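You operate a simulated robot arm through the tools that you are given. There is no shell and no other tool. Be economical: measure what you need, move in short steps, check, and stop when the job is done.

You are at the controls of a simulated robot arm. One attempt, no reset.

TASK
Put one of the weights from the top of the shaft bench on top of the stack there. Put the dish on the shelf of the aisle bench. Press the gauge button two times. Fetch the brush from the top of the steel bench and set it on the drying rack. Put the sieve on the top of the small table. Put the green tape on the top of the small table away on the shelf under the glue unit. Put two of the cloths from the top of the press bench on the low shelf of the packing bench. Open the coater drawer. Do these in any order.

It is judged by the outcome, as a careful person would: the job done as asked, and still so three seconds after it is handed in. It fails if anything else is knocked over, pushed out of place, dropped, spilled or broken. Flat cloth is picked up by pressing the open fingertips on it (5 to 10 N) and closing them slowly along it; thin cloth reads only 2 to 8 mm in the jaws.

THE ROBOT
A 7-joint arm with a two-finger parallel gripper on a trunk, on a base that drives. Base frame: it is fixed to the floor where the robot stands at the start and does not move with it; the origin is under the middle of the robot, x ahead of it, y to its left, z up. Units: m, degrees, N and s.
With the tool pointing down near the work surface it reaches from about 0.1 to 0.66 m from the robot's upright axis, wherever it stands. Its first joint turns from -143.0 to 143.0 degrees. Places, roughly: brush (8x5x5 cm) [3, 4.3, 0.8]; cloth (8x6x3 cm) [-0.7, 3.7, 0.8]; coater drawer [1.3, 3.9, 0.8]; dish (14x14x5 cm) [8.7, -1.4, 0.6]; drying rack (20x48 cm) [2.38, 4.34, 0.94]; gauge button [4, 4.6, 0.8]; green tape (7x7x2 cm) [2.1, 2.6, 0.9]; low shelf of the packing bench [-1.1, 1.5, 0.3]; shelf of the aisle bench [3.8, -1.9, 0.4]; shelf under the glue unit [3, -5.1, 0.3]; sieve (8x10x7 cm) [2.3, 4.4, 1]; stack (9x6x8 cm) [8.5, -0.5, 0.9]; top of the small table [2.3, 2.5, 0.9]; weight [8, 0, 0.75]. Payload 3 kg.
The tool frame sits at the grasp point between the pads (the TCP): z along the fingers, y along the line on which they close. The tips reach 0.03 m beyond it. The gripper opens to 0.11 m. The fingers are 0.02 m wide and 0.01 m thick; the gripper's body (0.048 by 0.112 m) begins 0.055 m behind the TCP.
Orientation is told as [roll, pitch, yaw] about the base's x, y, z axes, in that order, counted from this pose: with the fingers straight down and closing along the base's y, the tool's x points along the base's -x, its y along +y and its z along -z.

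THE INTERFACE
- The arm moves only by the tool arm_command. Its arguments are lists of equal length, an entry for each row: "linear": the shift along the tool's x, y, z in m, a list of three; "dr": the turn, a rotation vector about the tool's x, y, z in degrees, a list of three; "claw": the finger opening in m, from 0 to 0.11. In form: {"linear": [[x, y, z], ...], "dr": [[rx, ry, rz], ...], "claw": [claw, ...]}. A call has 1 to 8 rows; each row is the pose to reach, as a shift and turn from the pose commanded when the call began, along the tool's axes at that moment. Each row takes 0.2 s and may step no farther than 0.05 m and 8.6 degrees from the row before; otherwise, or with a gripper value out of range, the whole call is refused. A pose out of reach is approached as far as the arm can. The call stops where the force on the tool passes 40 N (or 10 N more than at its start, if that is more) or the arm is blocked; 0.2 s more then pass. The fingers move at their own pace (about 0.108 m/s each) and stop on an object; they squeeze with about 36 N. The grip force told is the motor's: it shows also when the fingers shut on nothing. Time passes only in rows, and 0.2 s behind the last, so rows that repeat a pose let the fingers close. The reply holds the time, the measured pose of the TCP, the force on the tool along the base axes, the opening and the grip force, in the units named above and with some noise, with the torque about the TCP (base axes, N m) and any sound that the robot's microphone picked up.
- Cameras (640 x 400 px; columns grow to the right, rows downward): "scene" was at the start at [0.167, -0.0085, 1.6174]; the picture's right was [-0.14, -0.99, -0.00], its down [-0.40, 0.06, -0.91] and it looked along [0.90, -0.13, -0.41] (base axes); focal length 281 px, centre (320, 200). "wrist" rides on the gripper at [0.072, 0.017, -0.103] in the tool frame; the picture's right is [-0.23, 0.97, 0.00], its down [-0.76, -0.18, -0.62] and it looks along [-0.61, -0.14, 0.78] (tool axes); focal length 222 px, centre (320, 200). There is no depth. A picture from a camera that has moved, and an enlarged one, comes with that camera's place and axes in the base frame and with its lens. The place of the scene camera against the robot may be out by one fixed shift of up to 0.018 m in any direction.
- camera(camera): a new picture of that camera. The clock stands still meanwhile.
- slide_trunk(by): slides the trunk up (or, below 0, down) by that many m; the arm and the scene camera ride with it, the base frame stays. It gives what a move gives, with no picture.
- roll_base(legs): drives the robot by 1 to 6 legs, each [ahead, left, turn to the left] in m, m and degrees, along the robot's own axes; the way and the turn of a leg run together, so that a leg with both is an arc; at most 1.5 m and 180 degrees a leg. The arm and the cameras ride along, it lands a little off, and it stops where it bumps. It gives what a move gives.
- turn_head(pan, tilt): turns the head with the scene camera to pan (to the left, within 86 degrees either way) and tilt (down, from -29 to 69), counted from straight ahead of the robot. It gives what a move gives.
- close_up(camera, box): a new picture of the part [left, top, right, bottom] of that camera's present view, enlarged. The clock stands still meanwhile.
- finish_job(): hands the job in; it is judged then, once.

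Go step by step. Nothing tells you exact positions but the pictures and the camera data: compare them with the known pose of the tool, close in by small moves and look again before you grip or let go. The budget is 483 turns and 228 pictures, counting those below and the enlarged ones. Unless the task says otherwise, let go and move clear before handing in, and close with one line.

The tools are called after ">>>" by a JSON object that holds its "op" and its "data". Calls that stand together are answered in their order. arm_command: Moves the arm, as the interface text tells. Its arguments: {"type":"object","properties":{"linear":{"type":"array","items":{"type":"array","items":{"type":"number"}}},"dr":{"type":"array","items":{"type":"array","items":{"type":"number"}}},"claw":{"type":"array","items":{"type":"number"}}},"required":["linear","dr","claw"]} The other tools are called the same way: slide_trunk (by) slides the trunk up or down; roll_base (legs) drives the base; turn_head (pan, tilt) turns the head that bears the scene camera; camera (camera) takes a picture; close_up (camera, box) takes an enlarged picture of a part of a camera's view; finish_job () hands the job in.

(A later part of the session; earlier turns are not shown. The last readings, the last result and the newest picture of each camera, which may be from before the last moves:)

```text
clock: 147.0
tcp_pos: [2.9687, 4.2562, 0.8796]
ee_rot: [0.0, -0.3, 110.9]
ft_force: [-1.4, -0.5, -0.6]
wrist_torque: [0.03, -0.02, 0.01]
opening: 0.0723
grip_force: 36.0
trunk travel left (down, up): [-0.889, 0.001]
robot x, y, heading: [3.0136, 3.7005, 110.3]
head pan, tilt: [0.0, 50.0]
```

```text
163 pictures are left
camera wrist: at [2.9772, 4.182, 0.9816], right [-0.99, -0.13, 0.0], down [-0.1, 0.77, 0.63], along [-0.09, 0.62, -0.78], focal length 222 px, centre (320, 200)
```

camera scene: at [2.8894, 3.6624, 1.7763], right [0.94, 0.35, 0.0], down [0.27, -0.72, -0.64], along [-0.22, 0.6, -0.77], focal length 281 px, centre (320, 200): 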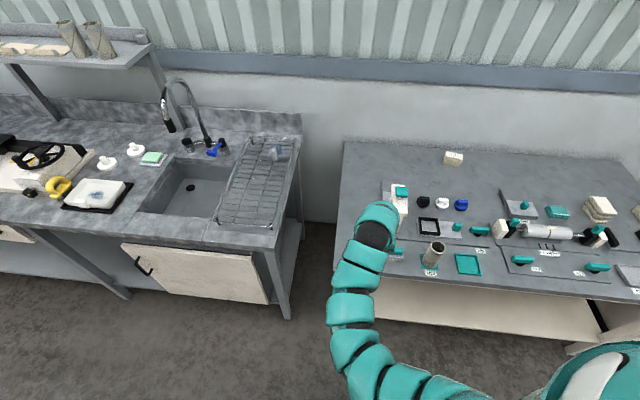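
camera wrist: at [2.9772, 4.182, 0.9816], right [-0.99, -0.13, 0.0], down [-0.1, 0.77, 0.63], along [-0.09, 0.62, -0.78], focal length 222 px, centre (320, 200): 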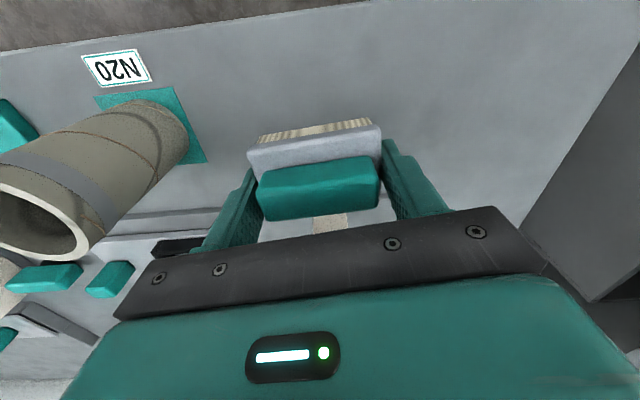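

Brush held. Back off, raise to 1.03, shift left to the rack.

>>> {"op": "roll_base", "data": {"legs": [[-0.3, 0, 0]]}}

>>> {"op": "arm_command", "data": {"linear": [[0, 0, -0.04], [0, 0, -0.08], [0, 0, -0.12], [0, 0, -0.15]], "dr": [[0, 0, 0], [0, 0, 0], [0, 0, 0], [0, 0, 0]], "claw": [0, 0, 0, 0]}}

>>> {"op": "roll_base", "data": {"legs": [[0, 0.53, 0], [0.43, 0, 0]]}}

>>> {"op": "camera", "data": {"camera": "scene"}}

>>> {"op": "camera", "data": {"camera": "wrist"}}

```text
clock: 149.0
tcp_pos: [3.0726, 3.9714, 0.88]
ee_rot: [0.1, -0.3, 110.9]
ft_force: [-0.1, 0.2, -1.1]
wrist_torque: [0.03, 0.01, 0.01]
opening: 0.0722
grip_force: 35.9
trunk travel left (down, up): [-0.889, 0.001]
robot x, y, heading: [3.1197, 3.4134, 110.1]
head pan, tilt: [0.0, 50.0]
```

```text
clock: 150.0
tcp_pos: [3.0759, 3.9737, 1.0323]
ee_rot: [-0.1, -0.2, 110.9]
ft_force: [-1.1, 0.3, -0.5]
wrist_torque: [0.02, -0.05, -0.01]
opening: 0.0722
grip_force: 36.1
trunk travel left (down, up): [-0.889, 0.001]
robot x, y, heading: [3.1188, 3.4148, 110.0]
head pan, tilt: [0.0, 50.0]
```

```text
clock: 155.3
tcp_pos: [2.4495, 4.2015, 1.0311]
ee_rot: [-0.1, -0.4, 109.4]
ft_force: [-1.0, 0.9, -1.2]
wrist_torque: [-0.02, -0.02, -0.01]
opening: 0.0718
grip_force: 36.0
trunk travel left (down, up): [-0.889, 0.001]
robot x, y, heading: [2.4766, 3.6423, 108.5]
head pan, tilt: [0.0, 50.0]
```

```text
162 pictures are left
camera scene: at [2.4234, 3.7966, 1.7761], right [0.95, 0.32, 0.0], down [0.24, -0.73, -0.64], along [-0.2, 0.61, -0.77], focal length 281 px, centre (320, 200)
```

scene: 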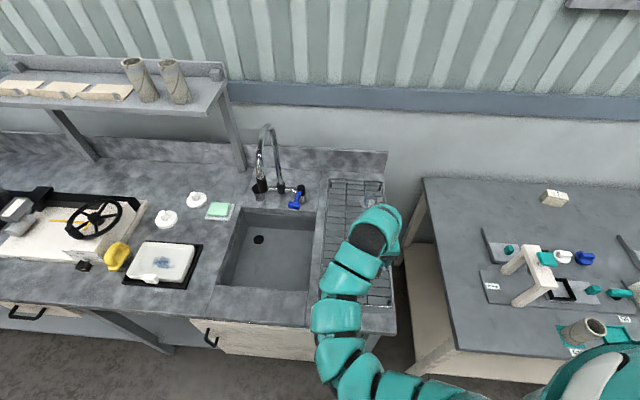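

```text
161 pictures are left
camera wrist: at [2.4561, 4.127, 1.1335], right [-0.99, -0.11, 0.0], down [-0.08, 0.77, 0.63], along [-0.07, 0.62, -0.78], focal length 222 px, centre (320, 200)
```

wrist: 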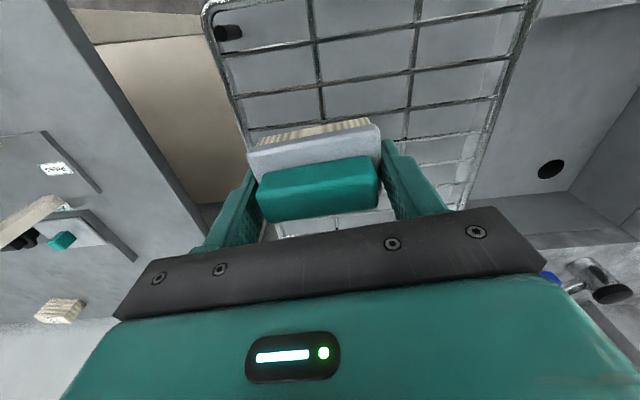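

Shift over the rack's middle and lower slowly.

>>> {"op": "arm_command", "data": {"linear": [[-0.04, 0.015, 0], [-0.078, 0.03, 0], [-0.078, 0.03, 0.02], [-0.078, 0.03, 0.035], [-0.078, 0.03, 0.04]], "dr": [[0, 0, 0], [0, 0, 0], [0, 0, 0], [0, 0, 0], [0, 0, 0]], "claw": [0, 0, 0, 0, 0]}}

>>> {"op": "camera", "data": {"camera": "wrist"}}

>>> {"op": "arm_command", "data": {"linear": [[0, 0, 0.004], [0, 0, 0.007], [0, 0, 0.01], [0, 0, 0.013], [0, 0, 0.016], [0, 0, 0.019]], "dr": [[0, 0, 0], [0, 0, 0], [0, 0, 0], [0, 0, 0], [0, 0, 0], [0, 0, 0]], "claw": [0, 0, 0, 0, 0, 0]}}

```text
clock: 156.5
tcp_pos: [2.3956, 4.266, 0.9932]
ee_rot: [0.0, -0.3, 109.3]
ft_force: [-0.3, -0.7, -0.5]
wrist_torque: [0.03, -0.03, -0.01]
opening: 0.0717
grip_force: 35.9
trunk travel left (down, up): [-0.889, 0.001]
robot x, y, heading: [2.4762, 3.6429, 108.4]
head pan, tilt: [0.0, 50.0]
```

```text
160 pictures are left
camera wrist: at [2.403, 4.1912, 1.0951], right [-0.99, -0.11, 0.0], down [-0.08, 0.77, 0.63], along [-0.07, 0.62, -0.78], focal length 222 px, centre (320, 200)
```

wrist: 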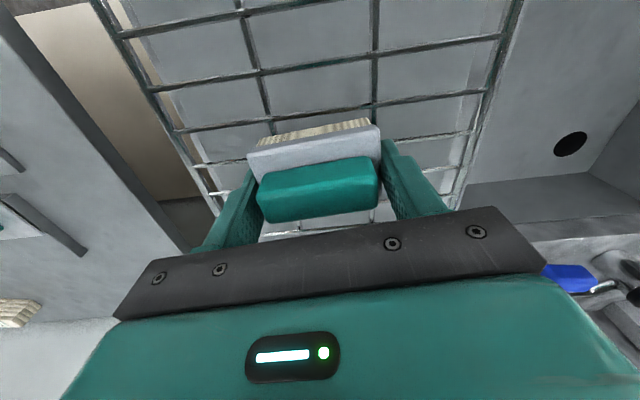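

```text
clock: 157.9
tcp_pos: [2.3946, 4.2662, 0.9751]
ee_rot: [0.0, -0.5, 109.3]
ft_force: [-1.0, -0.9, 13.7]
wrist_torque: [-0.14, -0.24, 0.09]
opening: 0.0718
grip_force: 36.2
trunk travel left (down, up): [-0.889, 0.001]
robot x, y, heading: [2.4773, 3.6415, 108.6]
head pan, tilt: [0.0, 50.0]
```

Contact at 13 N. Release and lift.

>>> {"op": "arm_command", "data": {"linear": [[0, 0, -0.001], [0, 0, -0.001], [0, 0, -0.001], [0, 0, -0.03], [0, 0, -0.06], [0.03, 0, -0.08]], "dr": [[0, 0, 0], [0, 0, 0], [0, 0, 0], [0, 0, 0], [0, 0, 0], [0, 0, 0]], "claw": [0.09, 0.11, 0.11, 0.11, 0.11, 0.11]}}

>>> {"op": "camera", "data": {"camera": "wrist"}}

```text
clock: 159.3
tcp_pos: [2.4029, 4.2324, 1.0544]
ee_rot: [0.1, -0.2, 109.4]
ft_force: [-0.1, 0.2, -0.5]
wrist_torque: [0.03, 0.0, 0.02]
opening: 0.1101
grip_force: 0.0
trunk travel left (down, up): [-0.889, 0.001]
robot x, y, heading: [2.4768, 3.6416, 108.7]
head pan, tilt: [0.0, 50.0]
```

```text
159 pictures are left
camera wrist: at [2.4109, 4.1578, 1.1563], right [-0.99, -0.11, 0.0], down [-0.08, 0.77, 0.63], along [-0.07, 0.62, -0.78], focal length 222 px, centre (320, 200)
```

wrist: 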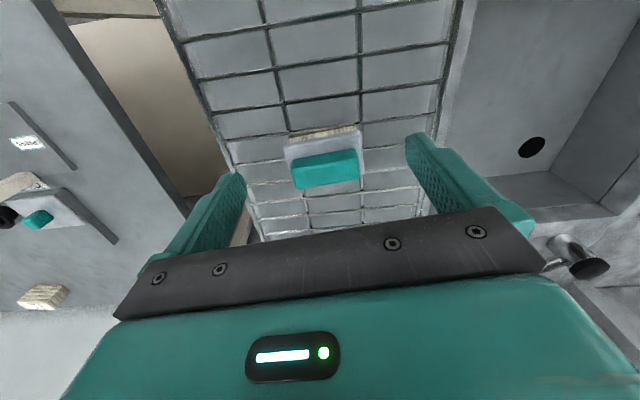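

Brush is on the rack. Next the coater drawer: back slightly, align with the bench, and slide left.

>>> {"op": "arm_command", "data": {"linear": [[0.03, 0, 0], [0.06, 0, 0.02], [0.1, 0, 0.04]], "dr": [[0, 0, 0], [0, 0, 0], [0, 0, 0]], "claw": [0.11, 0.11, 0.11]}}

>>> {"op": "roll_base", "data": {"legs": [[-0.15, 0, 0], [0, 0, -4], [0, 0.6, 0]]}}

>>> {"op": "turn_head", "data": {"pan": 35, "tilt": 45}}

>>> {"op": "camera", "data": {"camera": "scene"}}

>>> {"op": "turn_head", "data": {"pan": 86, "tilt": 45}}

>>> {"op": "camera", "data": {"camera": "scene"}}

```text
clock: 160.1
tcp_pos: [2.4394, 4.1382, 1.0143]
ee_rot: [0.1, -0.4, 109.3]
ft_force: [-0.4, -0.2, -0.3]
wrist_torque: [0.02, 0.01, 0.02]
opening: 0.11
grip_force: 0.0
trunk travel left (down, up): [-0.889, 0.001]
robot x, y, heading: [2.4782, 3.643, 108.6]
head pan, tilt: [0.0, 50.0]
```

```text
clock: 165.0
tcp_pos: [1.9341, 3.8441, 1.0144]
ee_rot: [0.0, -0.2, 105.4]
ft_force: [0.0, -0.4, -0.2]
wrist_torque: [0.0, -0.01, -0.01]
opening: 0.11
grip_force: 0.2
trunk travel left (down, up): [-0.889, 0.001]
robot x, y, heading: [1.9381, 3.3449, 104.5]
head pan, tilt: [0.0, 50.0]
```

```text
clock: 166.0
tcp_pos: [1.9339, 3.8453, 1.0142]
ee_rot: [-0.1, -0.3, 105.5]
ft_force: [0.4, -0.2, -0.1]
wrist_torque: [0.0, 0.02, -0.02]
opening: 0.1099
grip_force: 0.0
trunk travel left (down, up): [-0.889, 0.001]
robot x, y, heading: [1.9401, 3.3413, 104.5]
head pan, tilt: [35.0, 45.0]
```

```text
158 pictures are left
camera scene: at [1.8528, 3.4798, 1.7831], right [0.65, 0.76, 0.0], down [0.54, -0.46, -0.71], along [-0.54, 0.46, -0.71], focal length 281 px, centre (320, 200)
```

scene: 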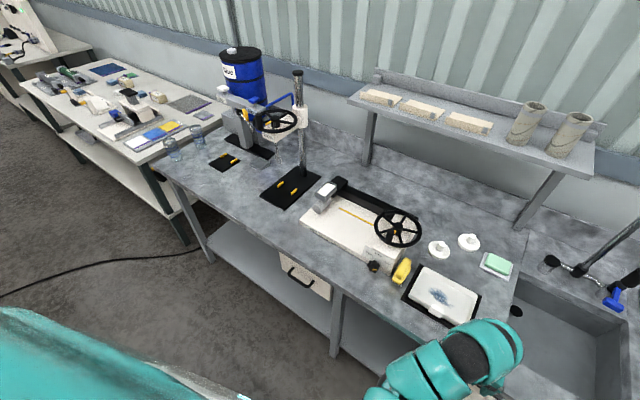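

```text
clock: 167.2
tcp_pos: [1.933, 3.844, 1.0155]
ee_rot: [0.0, -0.3, 105.5]
ft_force: [-0.6, -0.6, -0.2]
wrist_torque: [0.0, 0.0, -0.01]
opening: 0.1101
grip_force: 0.1
trunk travel left (down, up): [-0.889, 0.001]
robot x, y, heading: [1.9415, 3.3464, 104.5]
head pan, tilt: [85.9, 45.0]
```

```text
157 pictures are left
camera scene: at [1.8349, 3.4122, 1.7831], right [-0.18, 0.98, 0.0], down [0.69, 0.13, -0.71], along [-0.69, -0.13, -0.71], focal length 281 px, centre (320, 200)
```

scene: 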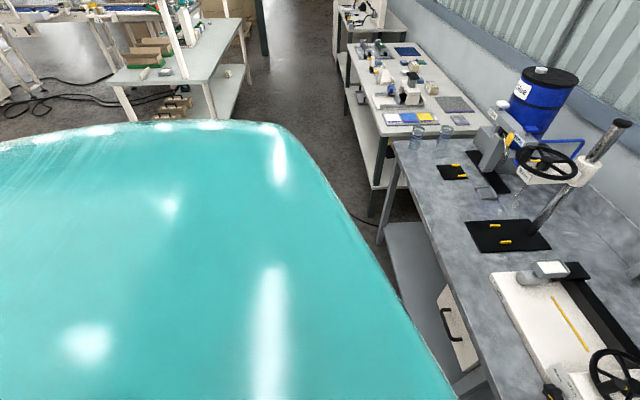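

The drawer handle is at about (1.37, 3.80, 0.76). I slide left to stand before it and look.

>>> {"op": "roll_base", "data": {"legs": [[-0.15, 0.42, 0]]}}

>>> {"op": "turn_head", "data": {"pan": 0, "tilt": 55}}

>>> {"op": "camera", "data": {"camera": "scene"}}

>>> {"op": "camera", "data": {"camera": "wrist"}}

```text
clock: 169.9
tcp_pos: [1.5628, 3.594, 1.0147]
ee_rot: [0.0, -0.4, 106.2]
ft_force: [-0.3, 0.1, 0.4]
wrist_torque: [0.02, -0.01, 0.01]
opening: 0.11
grip_force: 0.0
trunk travel left (down, up): [-0.889, 0.001]
robot x, y, heading: [1.5799, 3.0945, 105.4]
head pan, tilt: [85.9, 45.0]
```

```text
clock: 171.5
tcp_pos: [1.5636, 3.593, 1.0137]
ee_rot: [0.0, -0.2, 106.1]
ft_force: [0.3, -0.5, -0.2]
wrist_torque: [0.01, 0.01, 0.0]
opening: 0.1097
grip_force: 0.2
trunk travel left (down, up): [-0.889, 0.001]
robot x, y, heading: [1.5733, 3.0935, 105.4]
head pan, tilt: [0.0, 55.0]
```

```text
156 pictures are left
camera scene: at [1.5313, 3.2466, 1.7697], right [0.96, 0.27, 0.0], down [0.22, -0.79, -0.57], along [-0.15, 0.55, -0.82], focal length 281 px, centre (320, 200)
```

scene: 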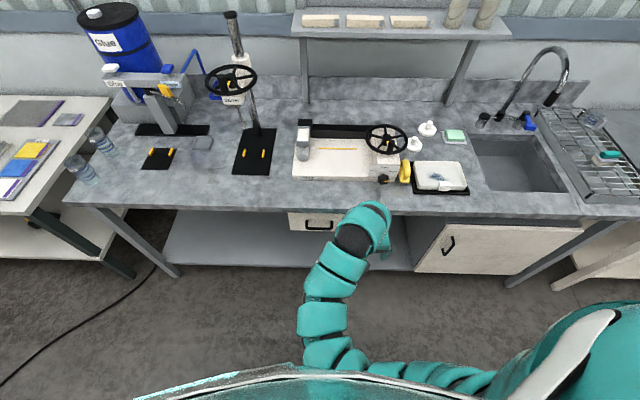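

```text
155 pictures are left
camera wrist: at [1.5664, 3.5192, 1.1169], right [-1.0, -0.05, 0.0], down [-0.04, 0.78, 0.63], along [-0.03, 0.63, -0.78], focal length 222 px, centre (320, 200)
```

wrist: 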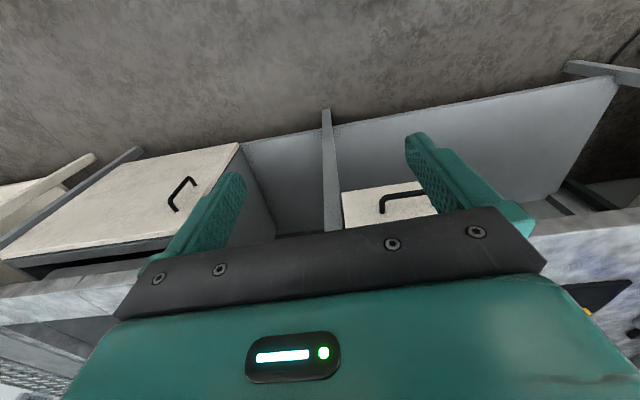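

>>> {"op": "close_up", "data": {"camera": "wrist", "box": [320, 140, 460, 230]}}

>>> {"op": "close_up", "data": {"camera": "scene", "box": [270, 180, 390, 260]}}

```text
4.44 times, centred on (390, 185) of wrist
camera zoom: at [1.5664, 3.5192, 1.1169], right [-1.0, -0.05, 0.0], down [-0.04, 0.78, 0.63], along [-0.03, 0.63, -0.78], focal length 987 px, centre (9, 267)
```

zoom: 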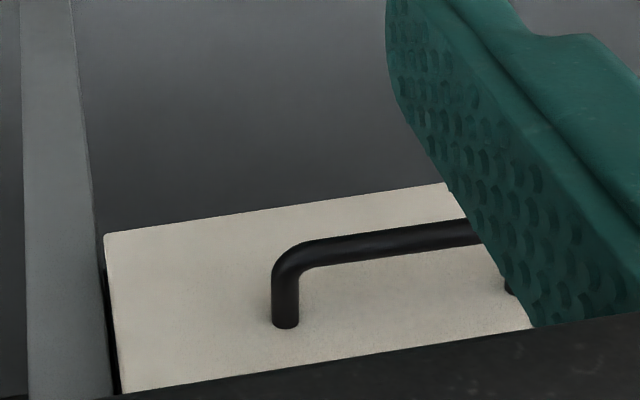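

```text
5.00 times, centred on (330, 220) of scene
camera zoom: at [1.5313, 3.2466, 1.7697], right [0.96, 0.27, 0.0], down [0.22, -0.79, -0.57], along [-0.15, 0.55, -0.82], focal length 1403 px, centre (270, 100)
```

zoom: 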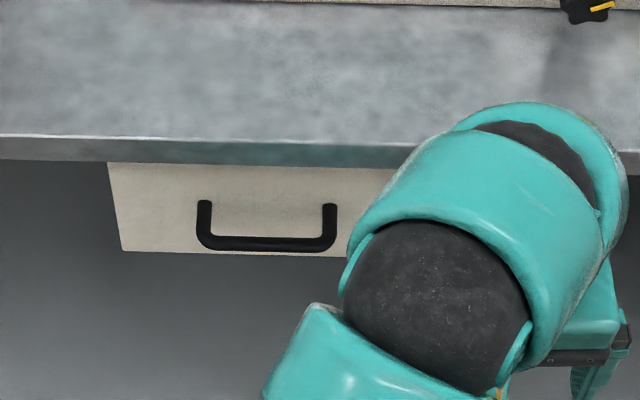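

The handle is a bow pull: bar centre ≈(1.386, 3.777, 0.779), 4 cm proud of the bench edge. I'll grip it with the fingers closing across the bar, tool tilted 45°. First rotate the tool 90° about its axis.

>>> {"op": "arm_command", "data": {"linear": [[0, 0, 0], [0, 0, 0], [0, 0, 0], [0, 0, 0], [0, 0, 0], [0, 0, 0]], "dr": [[0, 0, 8], [0, 0, 16], [0, 0, 24], [0, 0, 32], [0, 0, 40], [0, 0, 45]], "claw": [0.08, 0.06, 0.06, 0.06, 0.06, 0.06]}}

>>> {"op": "arm_command", "data": {"linear": [[0, 0, 0], [0, 0, 0], [0, 0, 0], [0, 0, 0], [0, 0, 0], [0, 0, 0]], "dr": [[0, 0, 8], [0, 0, 16], [0, 0, 24], [0, 0, 32], [0, 0, 40], [0, 0, 45]], "claw": [0.06, 0.06, 0.06, 0.06, 0.06, 0.06]}}

```text
clock: 172.9
tcp_pos: [1.5636, 3.5942, 1.0148]
ee_rot: [0.2, -0.2, 61.1]
ft_force: [0.1, -0.9, 0.5]
wrist_torque: [0.01, -0.04, -0.01]
opening: 0.0599
grip_force: 0.1
trunk travel left (down, up): [-0.889, 0.001]
robot x, y, heading: [1.5784, 3.0987, 105.6]
head pan, tilt: [0.0, 55.0]
```

```text
clock: 174.3
tcp_pos: [1.5632, 3.5936, 1.0148]
ee_rot: [0.3, 0.0, 16.1]
ft_force: [-0.2, -0.1, -0.7]
wrist_torque: [0.04, -0.01, 0.0]
opening: 0.06
grip_force: 0.0
trunk travel left (down, up): [-0.889, 0.001]
robot x, y, heading: [1.5727, 3.0937, 105.2]
head pan, tilt: [0.0, 55.0]
```

Rotation fine. Now tilt 45° forward.

>>> {"op": "arm_command", "data": {"linear": [[0, 0, 0], [0, 0, 0], [0, 0, 0], [0, 0, 0], [0, 0, 0], [0, 0, 0]], "dr": [[-8, 0, 0], [-16, 0, 0], [-24, 0, 0], [-32, 0, 0], [-40, 0, 0], [-45, 0, 0]], "claw": [0.06, 0.06, 0.06, 0.06, 0.06, 0.06]}}

>>> {"op": "camera", "data": {"camera": "wrist"}}

>>> {"op": "camera", "data": {"camera": "scene"}}

```text
clock: 175.7
tcp_pos: [1.5579, 3.6029, 1.0005]
ee_rot: [45.4, -0.1, 16.1]
ft_force: [0.9, 0.3, -0.7]
wrist_torque: [-0.03, 0.0, 0.03]
opening: 0.0599
grip_force: 0.0
out of reach, approached as far as the arm can: row 3, 4, 5, 6
trunk travel left (down, up): [-0.889, 0.001]
robot x, y, heading: [1.5796, 3.0966, 105.3]
head pan, tilt: [0.0, 55.0]
```

```text
152 pictures are left
camera wrist: at [1.5049, 3.5234, 1.0832], right [0.03, 0.72, 0.69], down [0.89, -0.33, 0.31], along [0.46, 0.61, -0.65], focal length 222 px, centre (320, 200)
```

wrist: 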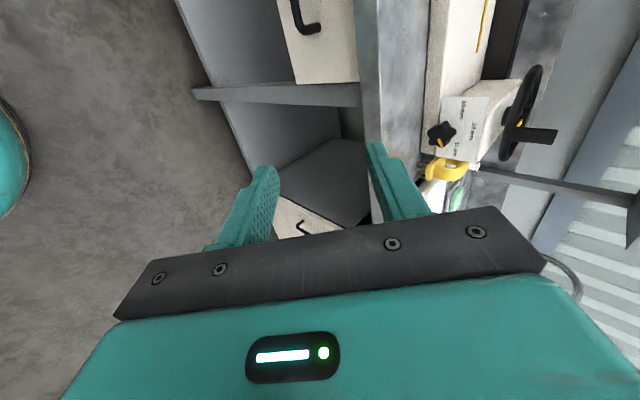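

```text
151 pictures are left
camera scene: at [1.5347, 3.2464, 1.7698], right [0.96, 0.27, 0.0], down [0.22, -0.79, -0.57], along [-0.15, 0.55, -0.82], focal length 281 px, centre (320, 200)
```

scene: 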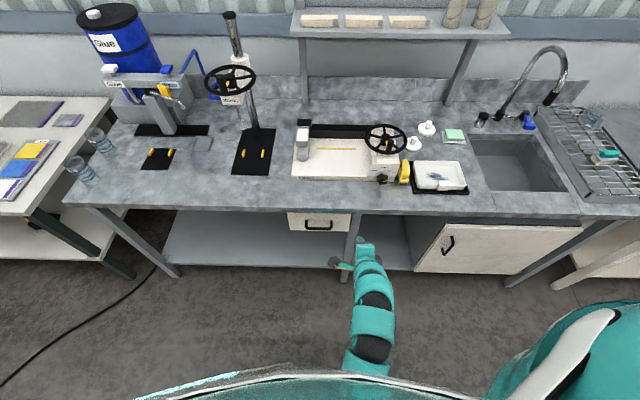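

Tool tilted as needed. Drive left 0.12 and ahead 0.1, then lower toward the pre-grasp.

>>> {"op": "roll_base", "data": {"legs": [[0.1, 0.12, 0]]}}

>>> {"op": "arm_command", "data": {"linear": [[0, -0.02, 0.035], [0, -0.04, 0.07], [0, -0.06, 0.105], [0, -0.078, 0.14]], "dr": [[0, 0, 0], [0, 0, 0], [0, 0, 0], [0, 0, 0]], "claw": [0.06, 0.06, 0.06, 0.06]}}

>>> {"op": "camera", "data": {"camera": "wrist"}}

>>> {"op": "close_up", "data": {"camera": "scene", "box": [270, 160, 430, 270]}}

```text
clock: 177.1
tcp_pos: [1.4139, 3.6652, 0.9987]
ee_rot: [45.3, -0.1, 16.3]
ft_force: [0.0, 0.0, -0.2]
wrist_torque: [0.0, -0.05, 0.01]
opening: 0.0599
grip_force: 0.1
trunk travel left (down, up): [-0.889, 0.001]
robot x, y, heading: [1.4356, 3.159, 105.6]
head pan, tilt: [0.0, 55.0]
```

```text
clock: 178.1
tcp_pos: [1.4024, 3.7129, 0.8451]
ee_rot: [45.2, 0.1, 16.4]
ft_force: [-0.3, -0.2, 0.6]
wrist_torque: [0.0, -0.01, 0.0]
opening: 0.0597
grip_force: 0.0
trunk travel left (down, up): [-0.889, 0.001]
robot x, y, heading: [1.4384, 3.1537, 105.5]
head pan, tilt: [0.0, 55.0]
```

```text
150 pictures are left
camera wrist: at [1.3497, 3.632, 0.9288], right [0.02, 0.72, 0.69], down [0.89, -0.33, 0.31], along [0.45, 0.61, -0.65], focal length 222 px, centre (320, 200)
```

wrist: 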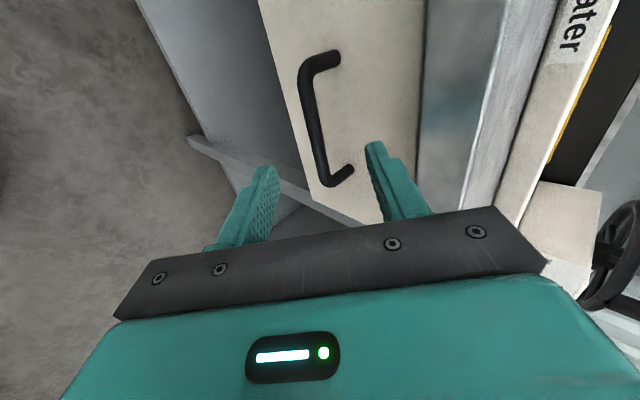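

```text
3.64 times, centred on (350, 215) of scene
camera zoom: at [1.3905, 3.3098, 1.7696], right [0.96, 0.27, 0.0], down [0.22, -0.79, -0.57], along [-0.15, 0.55, -0.82], focal length 1021 px, centre (211, 146)
```

zoom: 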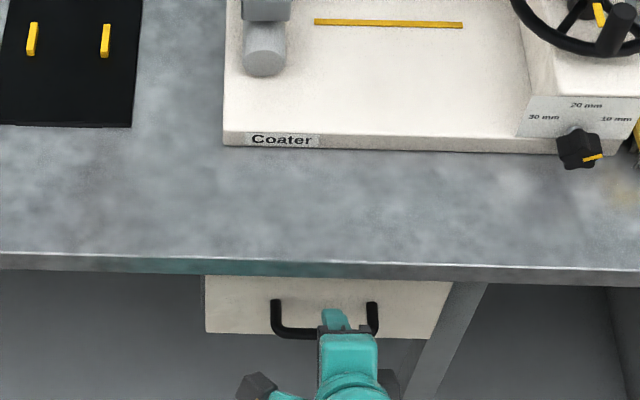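

Nicely aligned; shift 1 cm left and advance along the fingers.

>>> {"op": "arm_command", "data": {"linear": [[0.012, -0.004, 0.02], [0.012, -0.004, 0.04], [0.012, -0.004, 0.06], [0.012, -0.004, 0.07]], "dr": [[0, 0, 0], [0, 0, 0], [0, 0, 0], [0, 0, 0]], "claw": [0.06, 0.06, 0.06, 0.06]}}

>>> {"op": "camera", "data": {"camera": "wrist"}}

```text
clock: 178.9
tcp_pos: [1.3809, 3.7454, 0.8014]
ee_rot: [45.7, -0.1, 16.2]
ft_force: [2.8, -13.3, 12.0]
wrist_torque: [0.68, 0.07, -0.12]
opening: 0.0595
grip_force: 0.1
trunk travel left (down, up): [-0.889, 0.001]
robot x, y, heading: [1.4364, 3.1567, 105.6]
head pan, tilt: [0.0, 55.0]
stopped in row 4: the force on the tool passed its limit at 62 N (the readings are from after the stop); the commanded pose is now the measured one
```

```text
148 pictures are left
camera wrist: at [1.327, 3.6643, 0.8847], right [0.03, 0.72, 0.7], down [0.89, -0.34, 0.31], along [0.46, 0.61, -0.65], focal length 222 px, centre (320, 200)
```

wrist: 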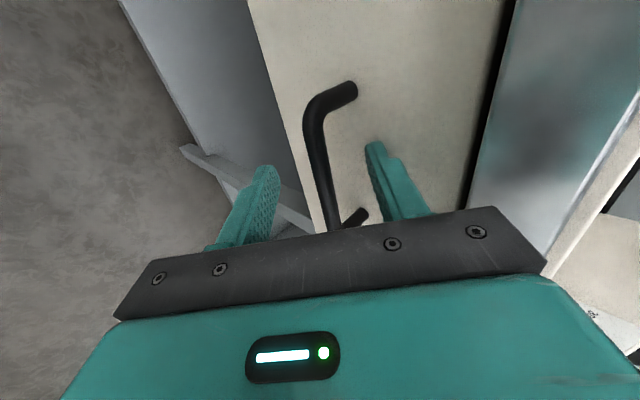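

Upper tip touched the drawer face with the bar between the fingers. Back 4 mm, close.

>>> {"op": "arm_command", "data": {"linear": [[0, 0, -0.004], [0, 0, -0.004], [0, 0, -0.004], [0, 0, -0.004]], "dr": [[0, 0, 0], [0, 0, 0], [0, 0, 0], [0, 0, 0]], "claw": [0.06, 0.0, 0.0, 0.0]}}

>>> {"op": "camera", "data": {"camera": "wrist"}}

```text
clock: 179.9
tcp_pos: [1.3813, 3.7437, 0.8038]
ee_rot: [45.5, 0.0, 16.0]
ft_force: [-1.1, 0.7, 7.6]
wrist_torque: [-0.11, 0.78, -0.56]
opening: 0.0122
grip_force: 45.8
trunk travel left (down, up): [-0.889, 0.001]
robot x, y, heading: [1.4344, 3.157, 105.4]
head pan, tilt: [0.0, 55.0]
```

```text
147 pictures are left
camera wrist: at [1.328, 3.6636, 0.8869], right [0.03, 0.72, 0.7], down [0.89, -0.34, 0.31], along [0.46, 0.61, -0.65], focal length 222 px, centre (320, 200)
```

wrist: 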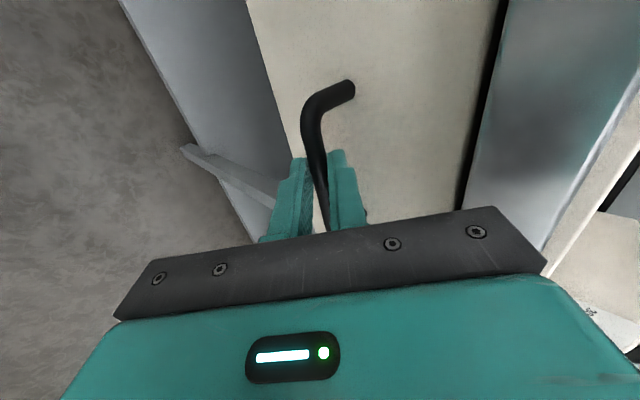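

Bar gripped. Pull by driving the base back.

>>> {"op": "roll_base", "data": {"legs": [[-0.12, 0, 0]]}}

>>> {"op": "roll_base", "data": {"legs": [[-0.13, 0, 0]]}}

>>> {"op": "camera", "data": {"camera": "scene"}}

```text
clock: 181.2
tcp_pos: [1.4115, 3.6243, 0.8034]
ee_rot: [45.5, 0.0, 16.5]
ft_force: [-11.0, -2.3, 10.7]
wrist_torque: [-0.05, 0.83, -0.58]
opening: 0.012
grip_force: 45.1
trunk travel left (down, up): [-0.889, 0.001]
robot x, y, heading: [1.4667, 3.0424, 105.9]
head pan, tilt: [0.0, 55.0]
```

```text
clock: 182.5
tcp_pos: [1.4432, 3.4998, 0.8031]
ee_rot: [45.3, 0.0, 16.6]
ft_force: [-29.5, -6.8, 9.4]
wrist_torque: [-0.07, 0.74, -0.55]
opening: 0.0117
grip_force: 44.9
trunk travel left (down, up): [-0.889, 0.001]
robot x, y, heading: [1.5026, 2.9193, 105.9]
head pan, tilt: [0.0, 55.0]
```

```text
146 pictures are left
camera scene: at [1.455, 3.065, 1.7699], right [0.96, 0.27, 0.0], down [0.22, -0.79, -0.57], along [-0.16, 0.55, -0.82], focal length 281 px, centre (320, 200)
```

scene: 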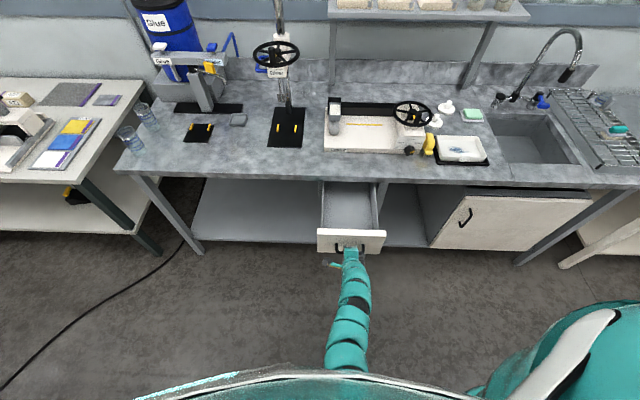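

Drawer is open about 25 cm. Release and retreat along the tool axis.

>>> {"op": "arm_command", "data": {"linear": [[0, 0, 0], [0, 0, 0], [0, 0, -0.03], [0, 0, -0.06], [0, 0, -0.1], [0, 0, -0.13]], "dr": [[0, 0, 0], [0, 0, 0], [0, 0, 0], [0, 0, 0], [0, 0, 0], [0, 0, 0]], "claw": [0.05, 0.06, 0.06, 0.06, 0.06, 0.06]}}

>>> {"op": "camera", "data": {"camera": "scene"}}

```text
clock: 183.9
tcp_pos: [1.4738, 3.4128, 0.8953]
ee_rot: [45.3, 0.1, 16.5]
ft_force: [0.6, 0.5, 0.2]
wrist_torque: [0.02, 0.01, -0.01]
opening: 0.0596
grip_force: 0.1
trunk travel left (down, up): [-0.889, 0.001]
robot x, y, heading: [1.506, 2.9179, 105.6]
head pan, tilt: [0.0, 55.0]
```

```text
145 pictures are left
camera scene: at [1.4582, 3.0681, 1.7698], right [0.96, 0.27, 0.0], down [0.22, -0.79, -0.57], along [-0.16, 0.55, -0.82], focal length 281 px, centre (320, 200)
```

scene: 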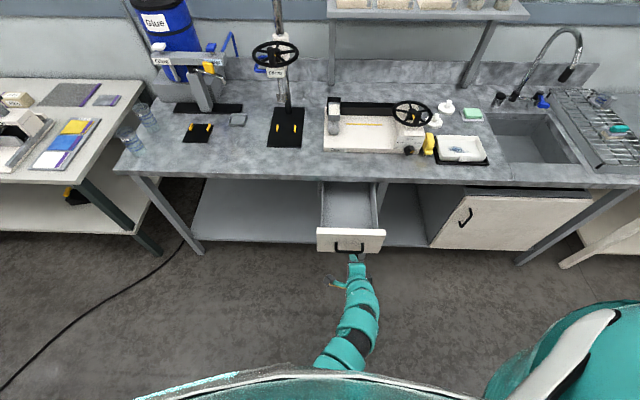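

Drawer stays open. Now straighten the tool and retract, then go left to the press bench cloths.

>>> {"op": "arm_command", "data": {"linear": [[0, 0, -0.03], [0, -0.02, -0.05], [0, -0.04, -0.07], [0, -0.06, -0.09], [0, -0.08, -0.1], [0, -0.08, -0.1]], "dr": [[8, 0, 0], [16, 0, 0], [24, 0, 0], [32, 0, 0], [40, 0, 0], [45.3, 0, 0]], "claw": [0.06, 0.06, 0.06, 0.06, 0.06, 0.06]}}

>>> {"op": "arm_command", "data": {"linear": [[0, 0, 0], [0, 0, 0], [0, 0, 0], [0, 0, 0], [0, 0, 0], [0, 0, 0]], "dr": [[0, 0, -8], [0, 0, -16], [0, 0, -24], [0, 0, -32], [0, 0, -40], [0, 0, -45]], "claw": [0.06, 0.06, 0.06, 0.06, 0.06, 0.06]}}

>>> {"op": "arm_command", "data": {"linear": [[0, 0, 0], [0, 0, 0], [0, 0, 0], [0, 0, 0], [0, 0, 0], [0, 0, 0]], "dr": [[0, 0, -8], [0, 0, -16], [0, 0, -24], [0, 0, -32], [0, 0, -40], [0, 0, -45]], "claw": [0.06, 0.06, 0.06, 0.06, 0.06, 0.06]}}

>>> {"op": "turn_head", "data": {"pan": 60, "tilt": 35}}

>>> {"op": "camera", "data": {"camera": "scene"}}

```text
clock: 185.3
tcp_pos: [1.5092, 3.2901, 0.9078]
ee_rot: [-0.1, 0.0, 16.6]
ft_force: [0.4, -0.8, -0.7]
wrist_torque: [0.02, 0.0, 0.02]
opening: 0.0602
grip_force: 0.2
trunk travel left (down, up): [-0.889, 0.001]
robot x, y, heading: [1.5044, 2.917, 106.0]
head pan, tilt: [0.0, 55.0]
```

```text
clock: 186.7
tcp_pos: [1.5075, 3.291, 0.9061]
ee_rot: [0.1, 0.0, 61.8]
ft_force: [0.4, -0.8, -0.6]
wrist_torque: [0.0, 0.01, -0.01]
opening: 0.0602
grip_force: 0.1
trunk travel left (down, up): [-0.889, 0.001]
robot x, y, heading: [1.5022, 2.9166, 105.8]
head pan, tilt: [0.0, 55.0]
```

```text
clock: 188.1
tcp_pos: [1.5076, 3.292, 0.907]
ee_rot: [0.1, -0.1, 106.5]
ft_force: [0.6, 0.1, 0.2]
wrist_torque: [0.0, -0.03, -0.03]
opening: 0.06
grip_force: 0.1
trunk travel left (down, up): [-0.889, 0.001]
robot x, y, heading: [1.503, 2.9145, 105.9]
head pan, tilt: [0.0, 55.0]
```

```text
clock: 189.4
tcp_pos: [1.5096, 3.2914, 0.9062]
ee_rot: [0.2, 0.0, 106.5]
ft_force: [-0.1, -0.1, -0.3]
wrist_torque: [0.01, -0.01, 0.02]
opening: 0.0599
grip_force: 0.1
trunk travel left (down, up): [-0.889, 0.001]
robot x, y, heading: [1.5045, 2.9194, 105.6]
head pan, tilt: [60.0, 35.0]
```

```text
144 pictures are left
camera scene: at [1.3923, 3.0209, 1.7979], right [0.25, 0.97, 0.0], down [0.56, -0.14, -0.82], along [-0.79, 0.2, -0.57], focal length 281 px, centre (320, 200)
```

scene: 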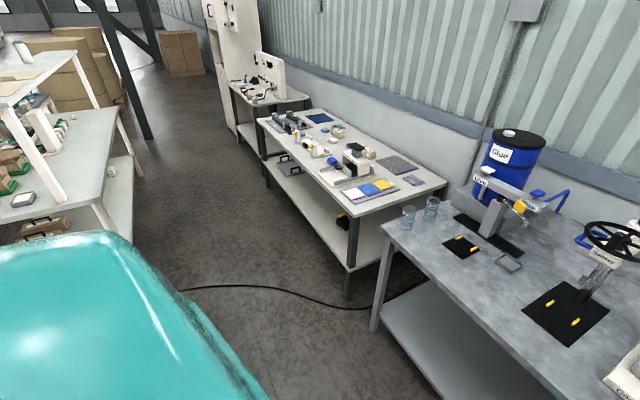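

The aisle between press bench and packing bench is clear. Driving left to the press bench.

>>> {"op": "roll_base", "data": {"legs": [[0.22, 0.95, 0], [0.25, 0.95, 0]]}}

>>> {"op": "turn_head", "data": {"pan": 0, "tilt": 45}}

>>> {"op": "camera", "data": {"camera": "scene"}}

```text
clock: 199.3
tcp_pos: [-0.4774, 3.2112, 0.9069]
ee_rot: [0.1, 0.0, 107.0]
ft_force: [-0.4, -0.2, 0.2]
wrist_torque: [0.04, 0.0, -0.01]
opening: 0.0598
grip_force: 0.1
trunk travel left (down, up): [-0.889, 0.001]
robot x, y, heading: [-0.4796, 2.8302, 106.1]
head pan, tilt: [60.0, 35.0]
```

```text
clock: 200.6
tcp_pos: [-0.4777, 3.2123, 0.9078]
ee_rot: [0.0, -0.1, 107.0]
ft_force: [0.9, 0.5, -0.5]
wrist_torque: [-0.01, -0.03, 0.03]
opening: 0.06
grip_force: 0.1
trunk travel left (down, up): [-0.889, 0.001]
robot x, y, heading: [-0.4769, 2.8353, 106.3]
head pan, tilt: [0.0, 45.0]
```

```text
143 pictures are left
camera scene: at [-0.5287, 2.9967, 1.7831], right [0.96, 0.28, 0.0], down [0.2, -0.68, -0.71], along [-0.2, 0.68, -0.71], focal length 281 px, centre (320, 200)
```

scene: 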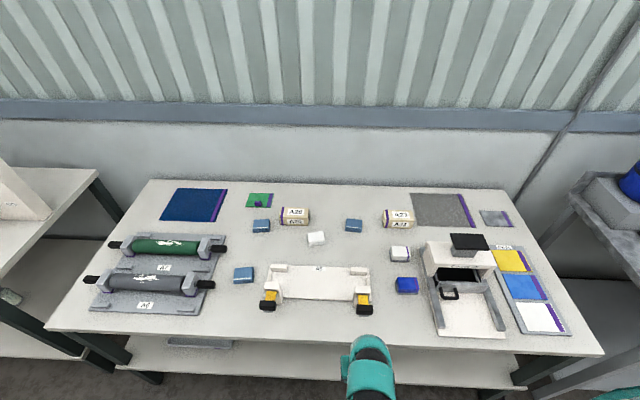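

>>> {"op": "close_up", "data": {"camera": "scene", "box": [220, 180, 440, 320]}}

>>> {"op": "close_up", "data": {"camera": "scene", "box": [390, 180, 590, 345]}}

```text
2.86 times, centred on (330, 250) of scene
camera zoom: at [-0.5287, 2.9967, 1.7831], right [0.96, 0.28, 0.0], down [0.2, -0.68, -0.71], along [-0.2, 0.68, -0.71], focal length 802 px, centre (291, 57)
```

zoom: 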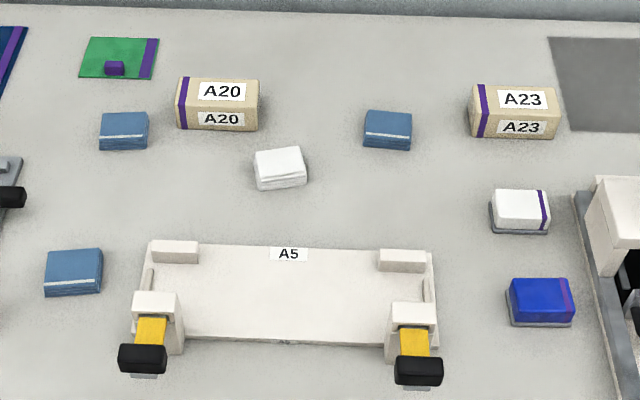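

```text
2.42 times, centred on (490, 262) of scene
camera zoom: at [-0.5287, 2.9967, 1.7831], right [0.96, 0.28, 0.0], down [0.2, -0.68, -0.71], along [-0.2, 0.68, -0.71], focal length 680 px, centre (-92, 48)
```

zoom: 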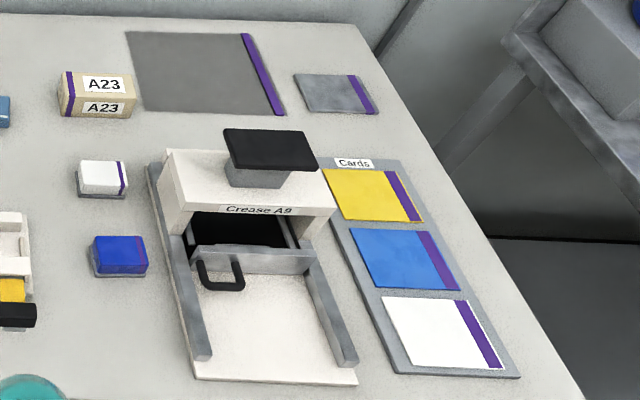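

I see several folded bundles: three blue with a white stripe and one white. I move closer to inspect them with the wrist camera.

>>> {"op": "roll_base", "data": {"legs": [[0.16, 0.1, 0]]}}

>>> {"op": "arm_command", "data": {"linear": [[-0.04, 0.0, -0.02], [-0.08, 0.0, -0.04], [-0.12, 0.0, -0.05], [-0.16, 0.0, -0.05], [-0.2, 0.0, -0.05], [-0.24, 0.0, -0.05], [-0.27, 0, -0.05]], "dr": [[0, 0, 0], [0, 0, 0], [0, 0, 0], [0, 0, 0], [0, 0, 0], [0, 0, 0], [0, 0, 0]], "claw": [0.06, 0.08, 0.1, 0.11, 0.11, 0.11, 0.11]}}

>>> {"op": "camera", "data": {"camera": "wrist"}}

>>> {"op": "camera", "data": {"camera": "scene"}}

```text
clock: 202.1
tcp_pos: [-0.6179, 3.3395, 0.9067]
ee_rot: [0.1, 0.0, 107.1]
ft_force: [-0.6, -0.8, 0.5]
wrist_torque: [-0.02, 0.0, -0.03]
opening: 0.0599
grip_force: 0.0
trunk travel left (down, up): [-0.889, 0.001]
robot x, y, heading: [-0.614, 2.9665, 106.5]
head pan, tilt: [0.0, 45.0]
```

```text
clock: 203.7
tcp_pos: [-0.6953, 3.5958, 0.9575]
ee_rot: [0.2, 0.2, 107.1]
ft_force: [0.5, 0.5, -0.7]
wrist_torque: [-0.03, 0.01, -0.02]
opening: 0.1102
grip_force: 0.0
trunk travel left (down, up): [-0.889, 0.001]
robot x, y, heading: [-0.615, 2.9638, 106.4]
head pan, tilt: [0.0, 45.0]
```

```text
140 pictures are left
camera wrist: at [-0.6918, 3.5225, 1.0593], right [-1.0, -0.07, 0.0], down [-0.05, 0.78, 0.62], along [-0.04, 0.62, -0.78], focal length 222 px, centre (320, 200)
```

wrist: 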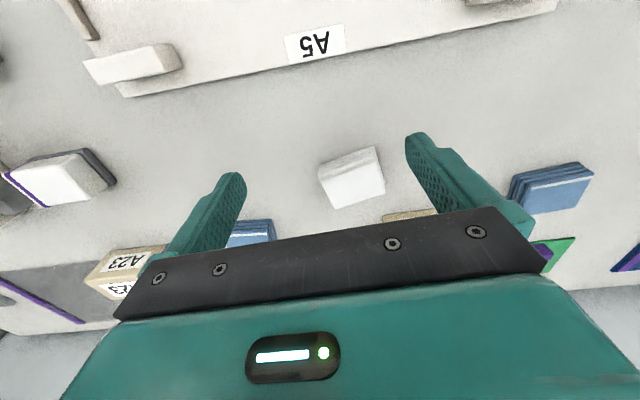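

```text
139 pictures are left
camera scene: at [-0.6669, 3.1254, 1.783], right [0.96, 0.28, 0.0], down [0.2, -0.68, -0.71], along [-0.2, 0.68, -0.71], focal length 281 px, centre (320, 200)
```

scene: 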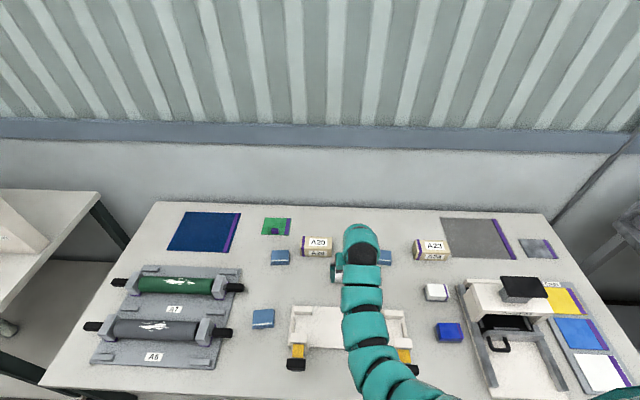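

>>> {"op": "close_up", "data": {"camera": "wrist", "box": [290, 120, 450, 220]}}

>>> {"op": "close_up", "data": {"camera": "wrist", "box": [480, 130, 640, 230]}}

```text
4.00 times, centred on (370, 170) of wrist
camera zoom: at [-0.6918, 3.5225, 1.0593], right [-1.0, -0.07, 0.0], down [-0.05, 0.78, 0.62], along [-0.04, 0.62, -0.78], focal length 888 px, centre (120, 320)
```

zoom: 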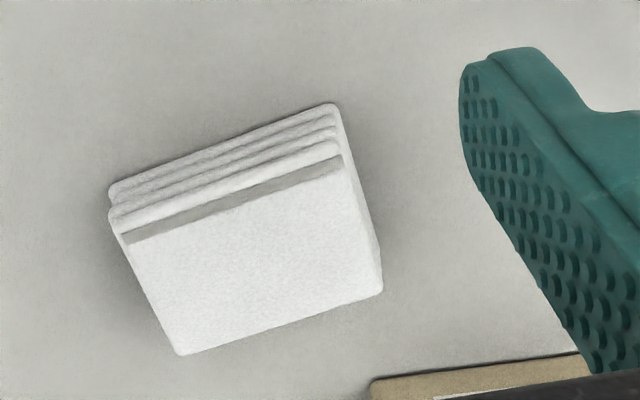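

```text
4.00 times, centred on (560, 180) of wrist
camera zoom: at [-0.6918, 3.5225, 1.0593], right [-1.0, -0.07, 0.0], down [-0.05, 0.78, 0.62], along [-0.04, 0.62, -0.78], focal length 888 px, centre (-640, 280)
```

zoom: 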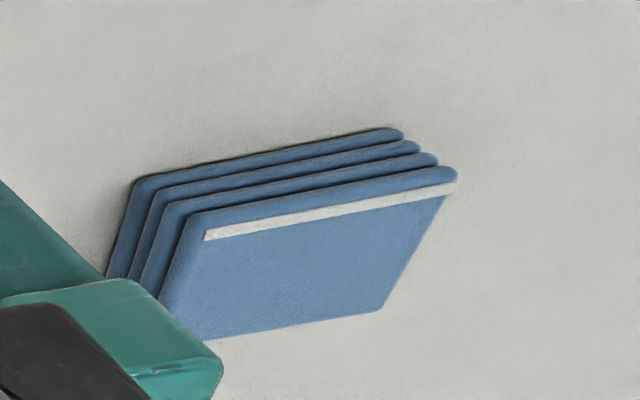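

All four are folded cloths; I'll take two of the blue ones. To suit the low shelf I'll grip with the tool tilted ~48° forward. First tilt and pull back.

>>> {"op": "arm_command", "data": {"linear": [[0.03, 0, 0], [0.06, 0, 0], [0.08, 0, 0], [0.1, 0, 0], [0.12, 0, 0], [0.12, 0, 0]], "dr": [[0, -8, 0], [0, -16, 0], [0, -24, 0], [0, -32, 0], [0, -40, 0], [0, -48, 0]], "claw": [0.11, 0.11, 0.11, 0.11, 0.11, 0.11]}}

>>> {"op": "roll_base", "data": {"legs": [[0, 0.2, 0]]}}

>>> {"op": "camera", "data": {"camera": "wrist"}}

>>> {"op": "camera", "data": {"camera": "scene"}}

```text
clock: 205.1
tcp_pos: [-0.6604, 3.4812, 0.9571]
ee_rot: [0.2, -48.3, 107.0]
ft_force: [-0.3, -1.3, 0.2]
wrist_torque: [-0.02, -0.01, -0.02]
opening: 0.1097
grip_force: 0.0
trunk travel left (down, up): [-0.889, 0.001]
robot x, y, heading: [-0.617, 2.964, 106.2]
head pan, tilt: [0.0, 45.0]
```

```text
clock: 206.7
tcp_pos: [-0.85, 3.4253, 0.9571]
ee_rot: [0.1, -48.2, 107.0]
ft_force: [-0.6, 0.1, 0.3]
wrist_torque: [-0.01, 0.02, -0.04]
opening: 0.11
grip_force: 0.1
trunk travel left (down, up): [-0.889, 0.001]
robot x, y, heading: [-0.8106, 2.9104, 106.4]
head pan, tilt: [0.0, 45.0]
```

```text
136 pictures are left
camera wrist: at [-0.8315, 3.3004, 0.9709], right [-0.98, -0.14, 0.17], down [0.16, 0.1, 0.98], along [-0.15, 0.99, -0.07], focal length 222 px, centre (320, 200)
```

wrist: 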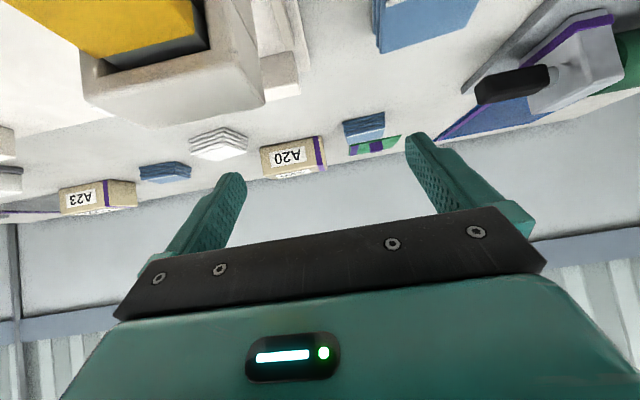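

```text
135 pictures are left
camera scene: at [-0.8582, 3.068, 1.7831], right [0.96, 0.28, 0.0], down [0.2, -0.68, -0.71], along [-0.2, 0.68, -0.71], focal length 281 px, centre (320, 200)
```

scene: 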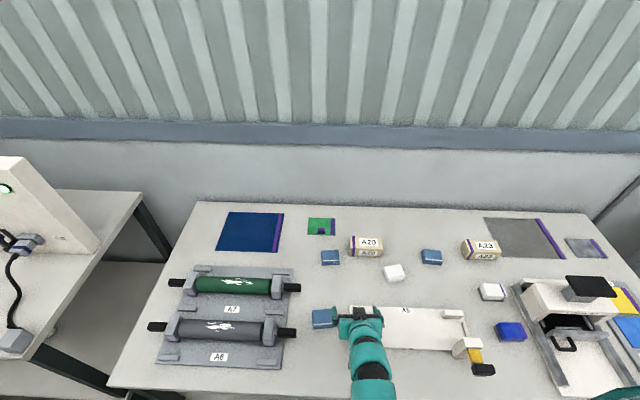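

Cloth C at about (-0.957, 3.45). Position above it.

>>> {"op": "arm_command", "data": {"linear": [[0, 0.04, 0], [-0.015, 0.08, 0.015], [-0.037, 0.095, 0.041], [0.0, 0.095, 0.0744]], "dr": [[0, 0, 0], [0, 0, 0], [0, 0, 0], [0, 0, 0]], "claw": [0.11, 0.11, 0.11, 0.11]}}

>>> {"op": "camera", "data": {"camera": "wrist"}}

>>> {"op": "close_up", "data": {"camera": "scene", "box": [250, 270, 400, 390]}}

```text
clock: 207.7
tcp_pos: [-0.9611, 3.4508, 0.9061]
ee_rot: [0.1, -48.0, 106.9]
ft_force: [-0.1, 0.3, -0.4]
wrist_torque: [0.01, -0.03, 0.0]
opening: 0.1097
grip_force: 0.1
trunk travel left (down, up): [-0.889, 0.001]
robot x, y, heading: [-0.8051, 2.9115, 106.1]
head pan, tilt: [0.0, 45.0]
```

```text
134 pictures are left
camera wrist: at [-0.9416, 3.326, 0.9208], right [-0.98, -0.14, 0.17], down [0.16, 0.1, 0.98], along [-0.15, 0.99, -0.07], focal length 222 px, centre (320, 200)
```

wrist: 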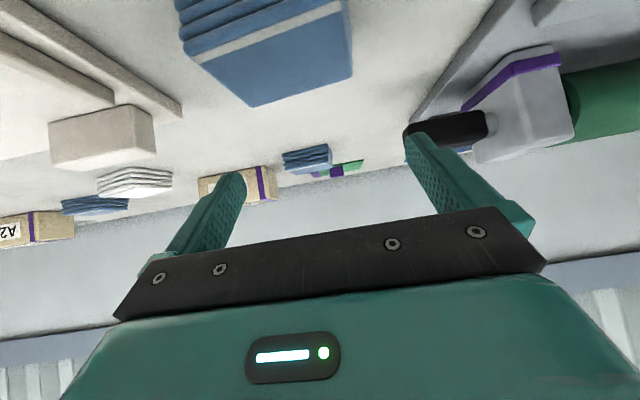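

```text
3.33 times, centred on (325, 330) of scene
camera zoom: at [-0.8568, 3.0684, 1.7831], right [0.96, 0.28, 0.0], down [0.2, -0.68, -0.71], along [-0.2, 0.68, -0.71], focal length 936 px, centre (303, -233)
```

zoom: 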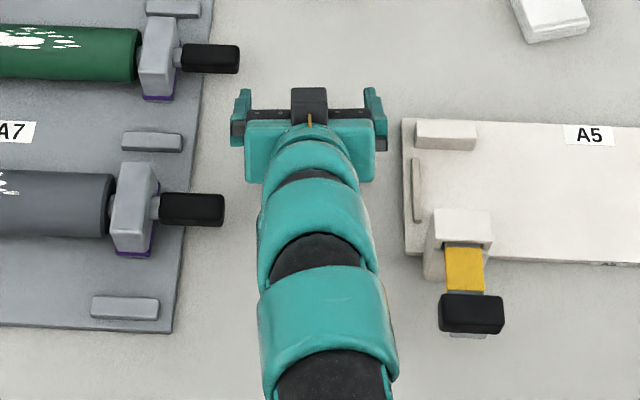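

Clear on both sides; the cloth top is at about 0.828. Descend to TCP 0.833.

>>> {"op": "arm_command", "data": {"linear": [[0.03, -0.006, 0.01], [0.05, -0.006, 0.025], [0.06, -0.006, 0.034], [0.0643, -0.006, 0.038]], "dr": [[0, 0, 0], [0, 0, 0], [0, 0, 0], [0, 0, 0]], "claw": [0.11, 0.11, 0.11, 0.11]}}

>>> {"op": "camera", "data": {"camera": "wrist"}}

```text
clock: 208.6
tcp_pos: [-0.9496, 3.4402, 0.8461]
ee_rot: [0.0, -49.5, 107.1]
ft_force: [9.2, -25.5, 38.6]
wrist_torque: [0.26, -1.21, -0.78]
opening: 0.1098
grip_force: 0.1
trunk travel left (down, up): [-0.889, 0.001]
robot x, y, heading: [-0.8075, 2.908, 106.3]
head pan, tilt: [0.0, 45.0]
stopped in row 4: the force on the tool passed its limit at 58 N (the readings are from after the stop); the commanded pose is now the measured one
```

```text
132 pictures are left
camera wrist: at [-0.9293, 3.3147, 0.8582], right [-0.97, -0.14, 0.17], down [0.16, 0.07, 0.98], along [-0.15, 0.99, -0.05], focal length 222 px, centre (320, 200)
```

wrist: 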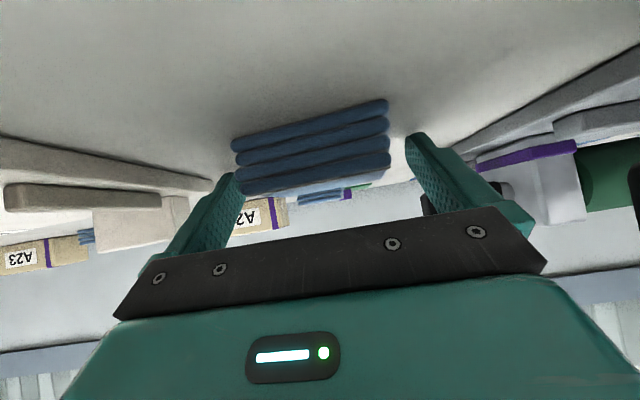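

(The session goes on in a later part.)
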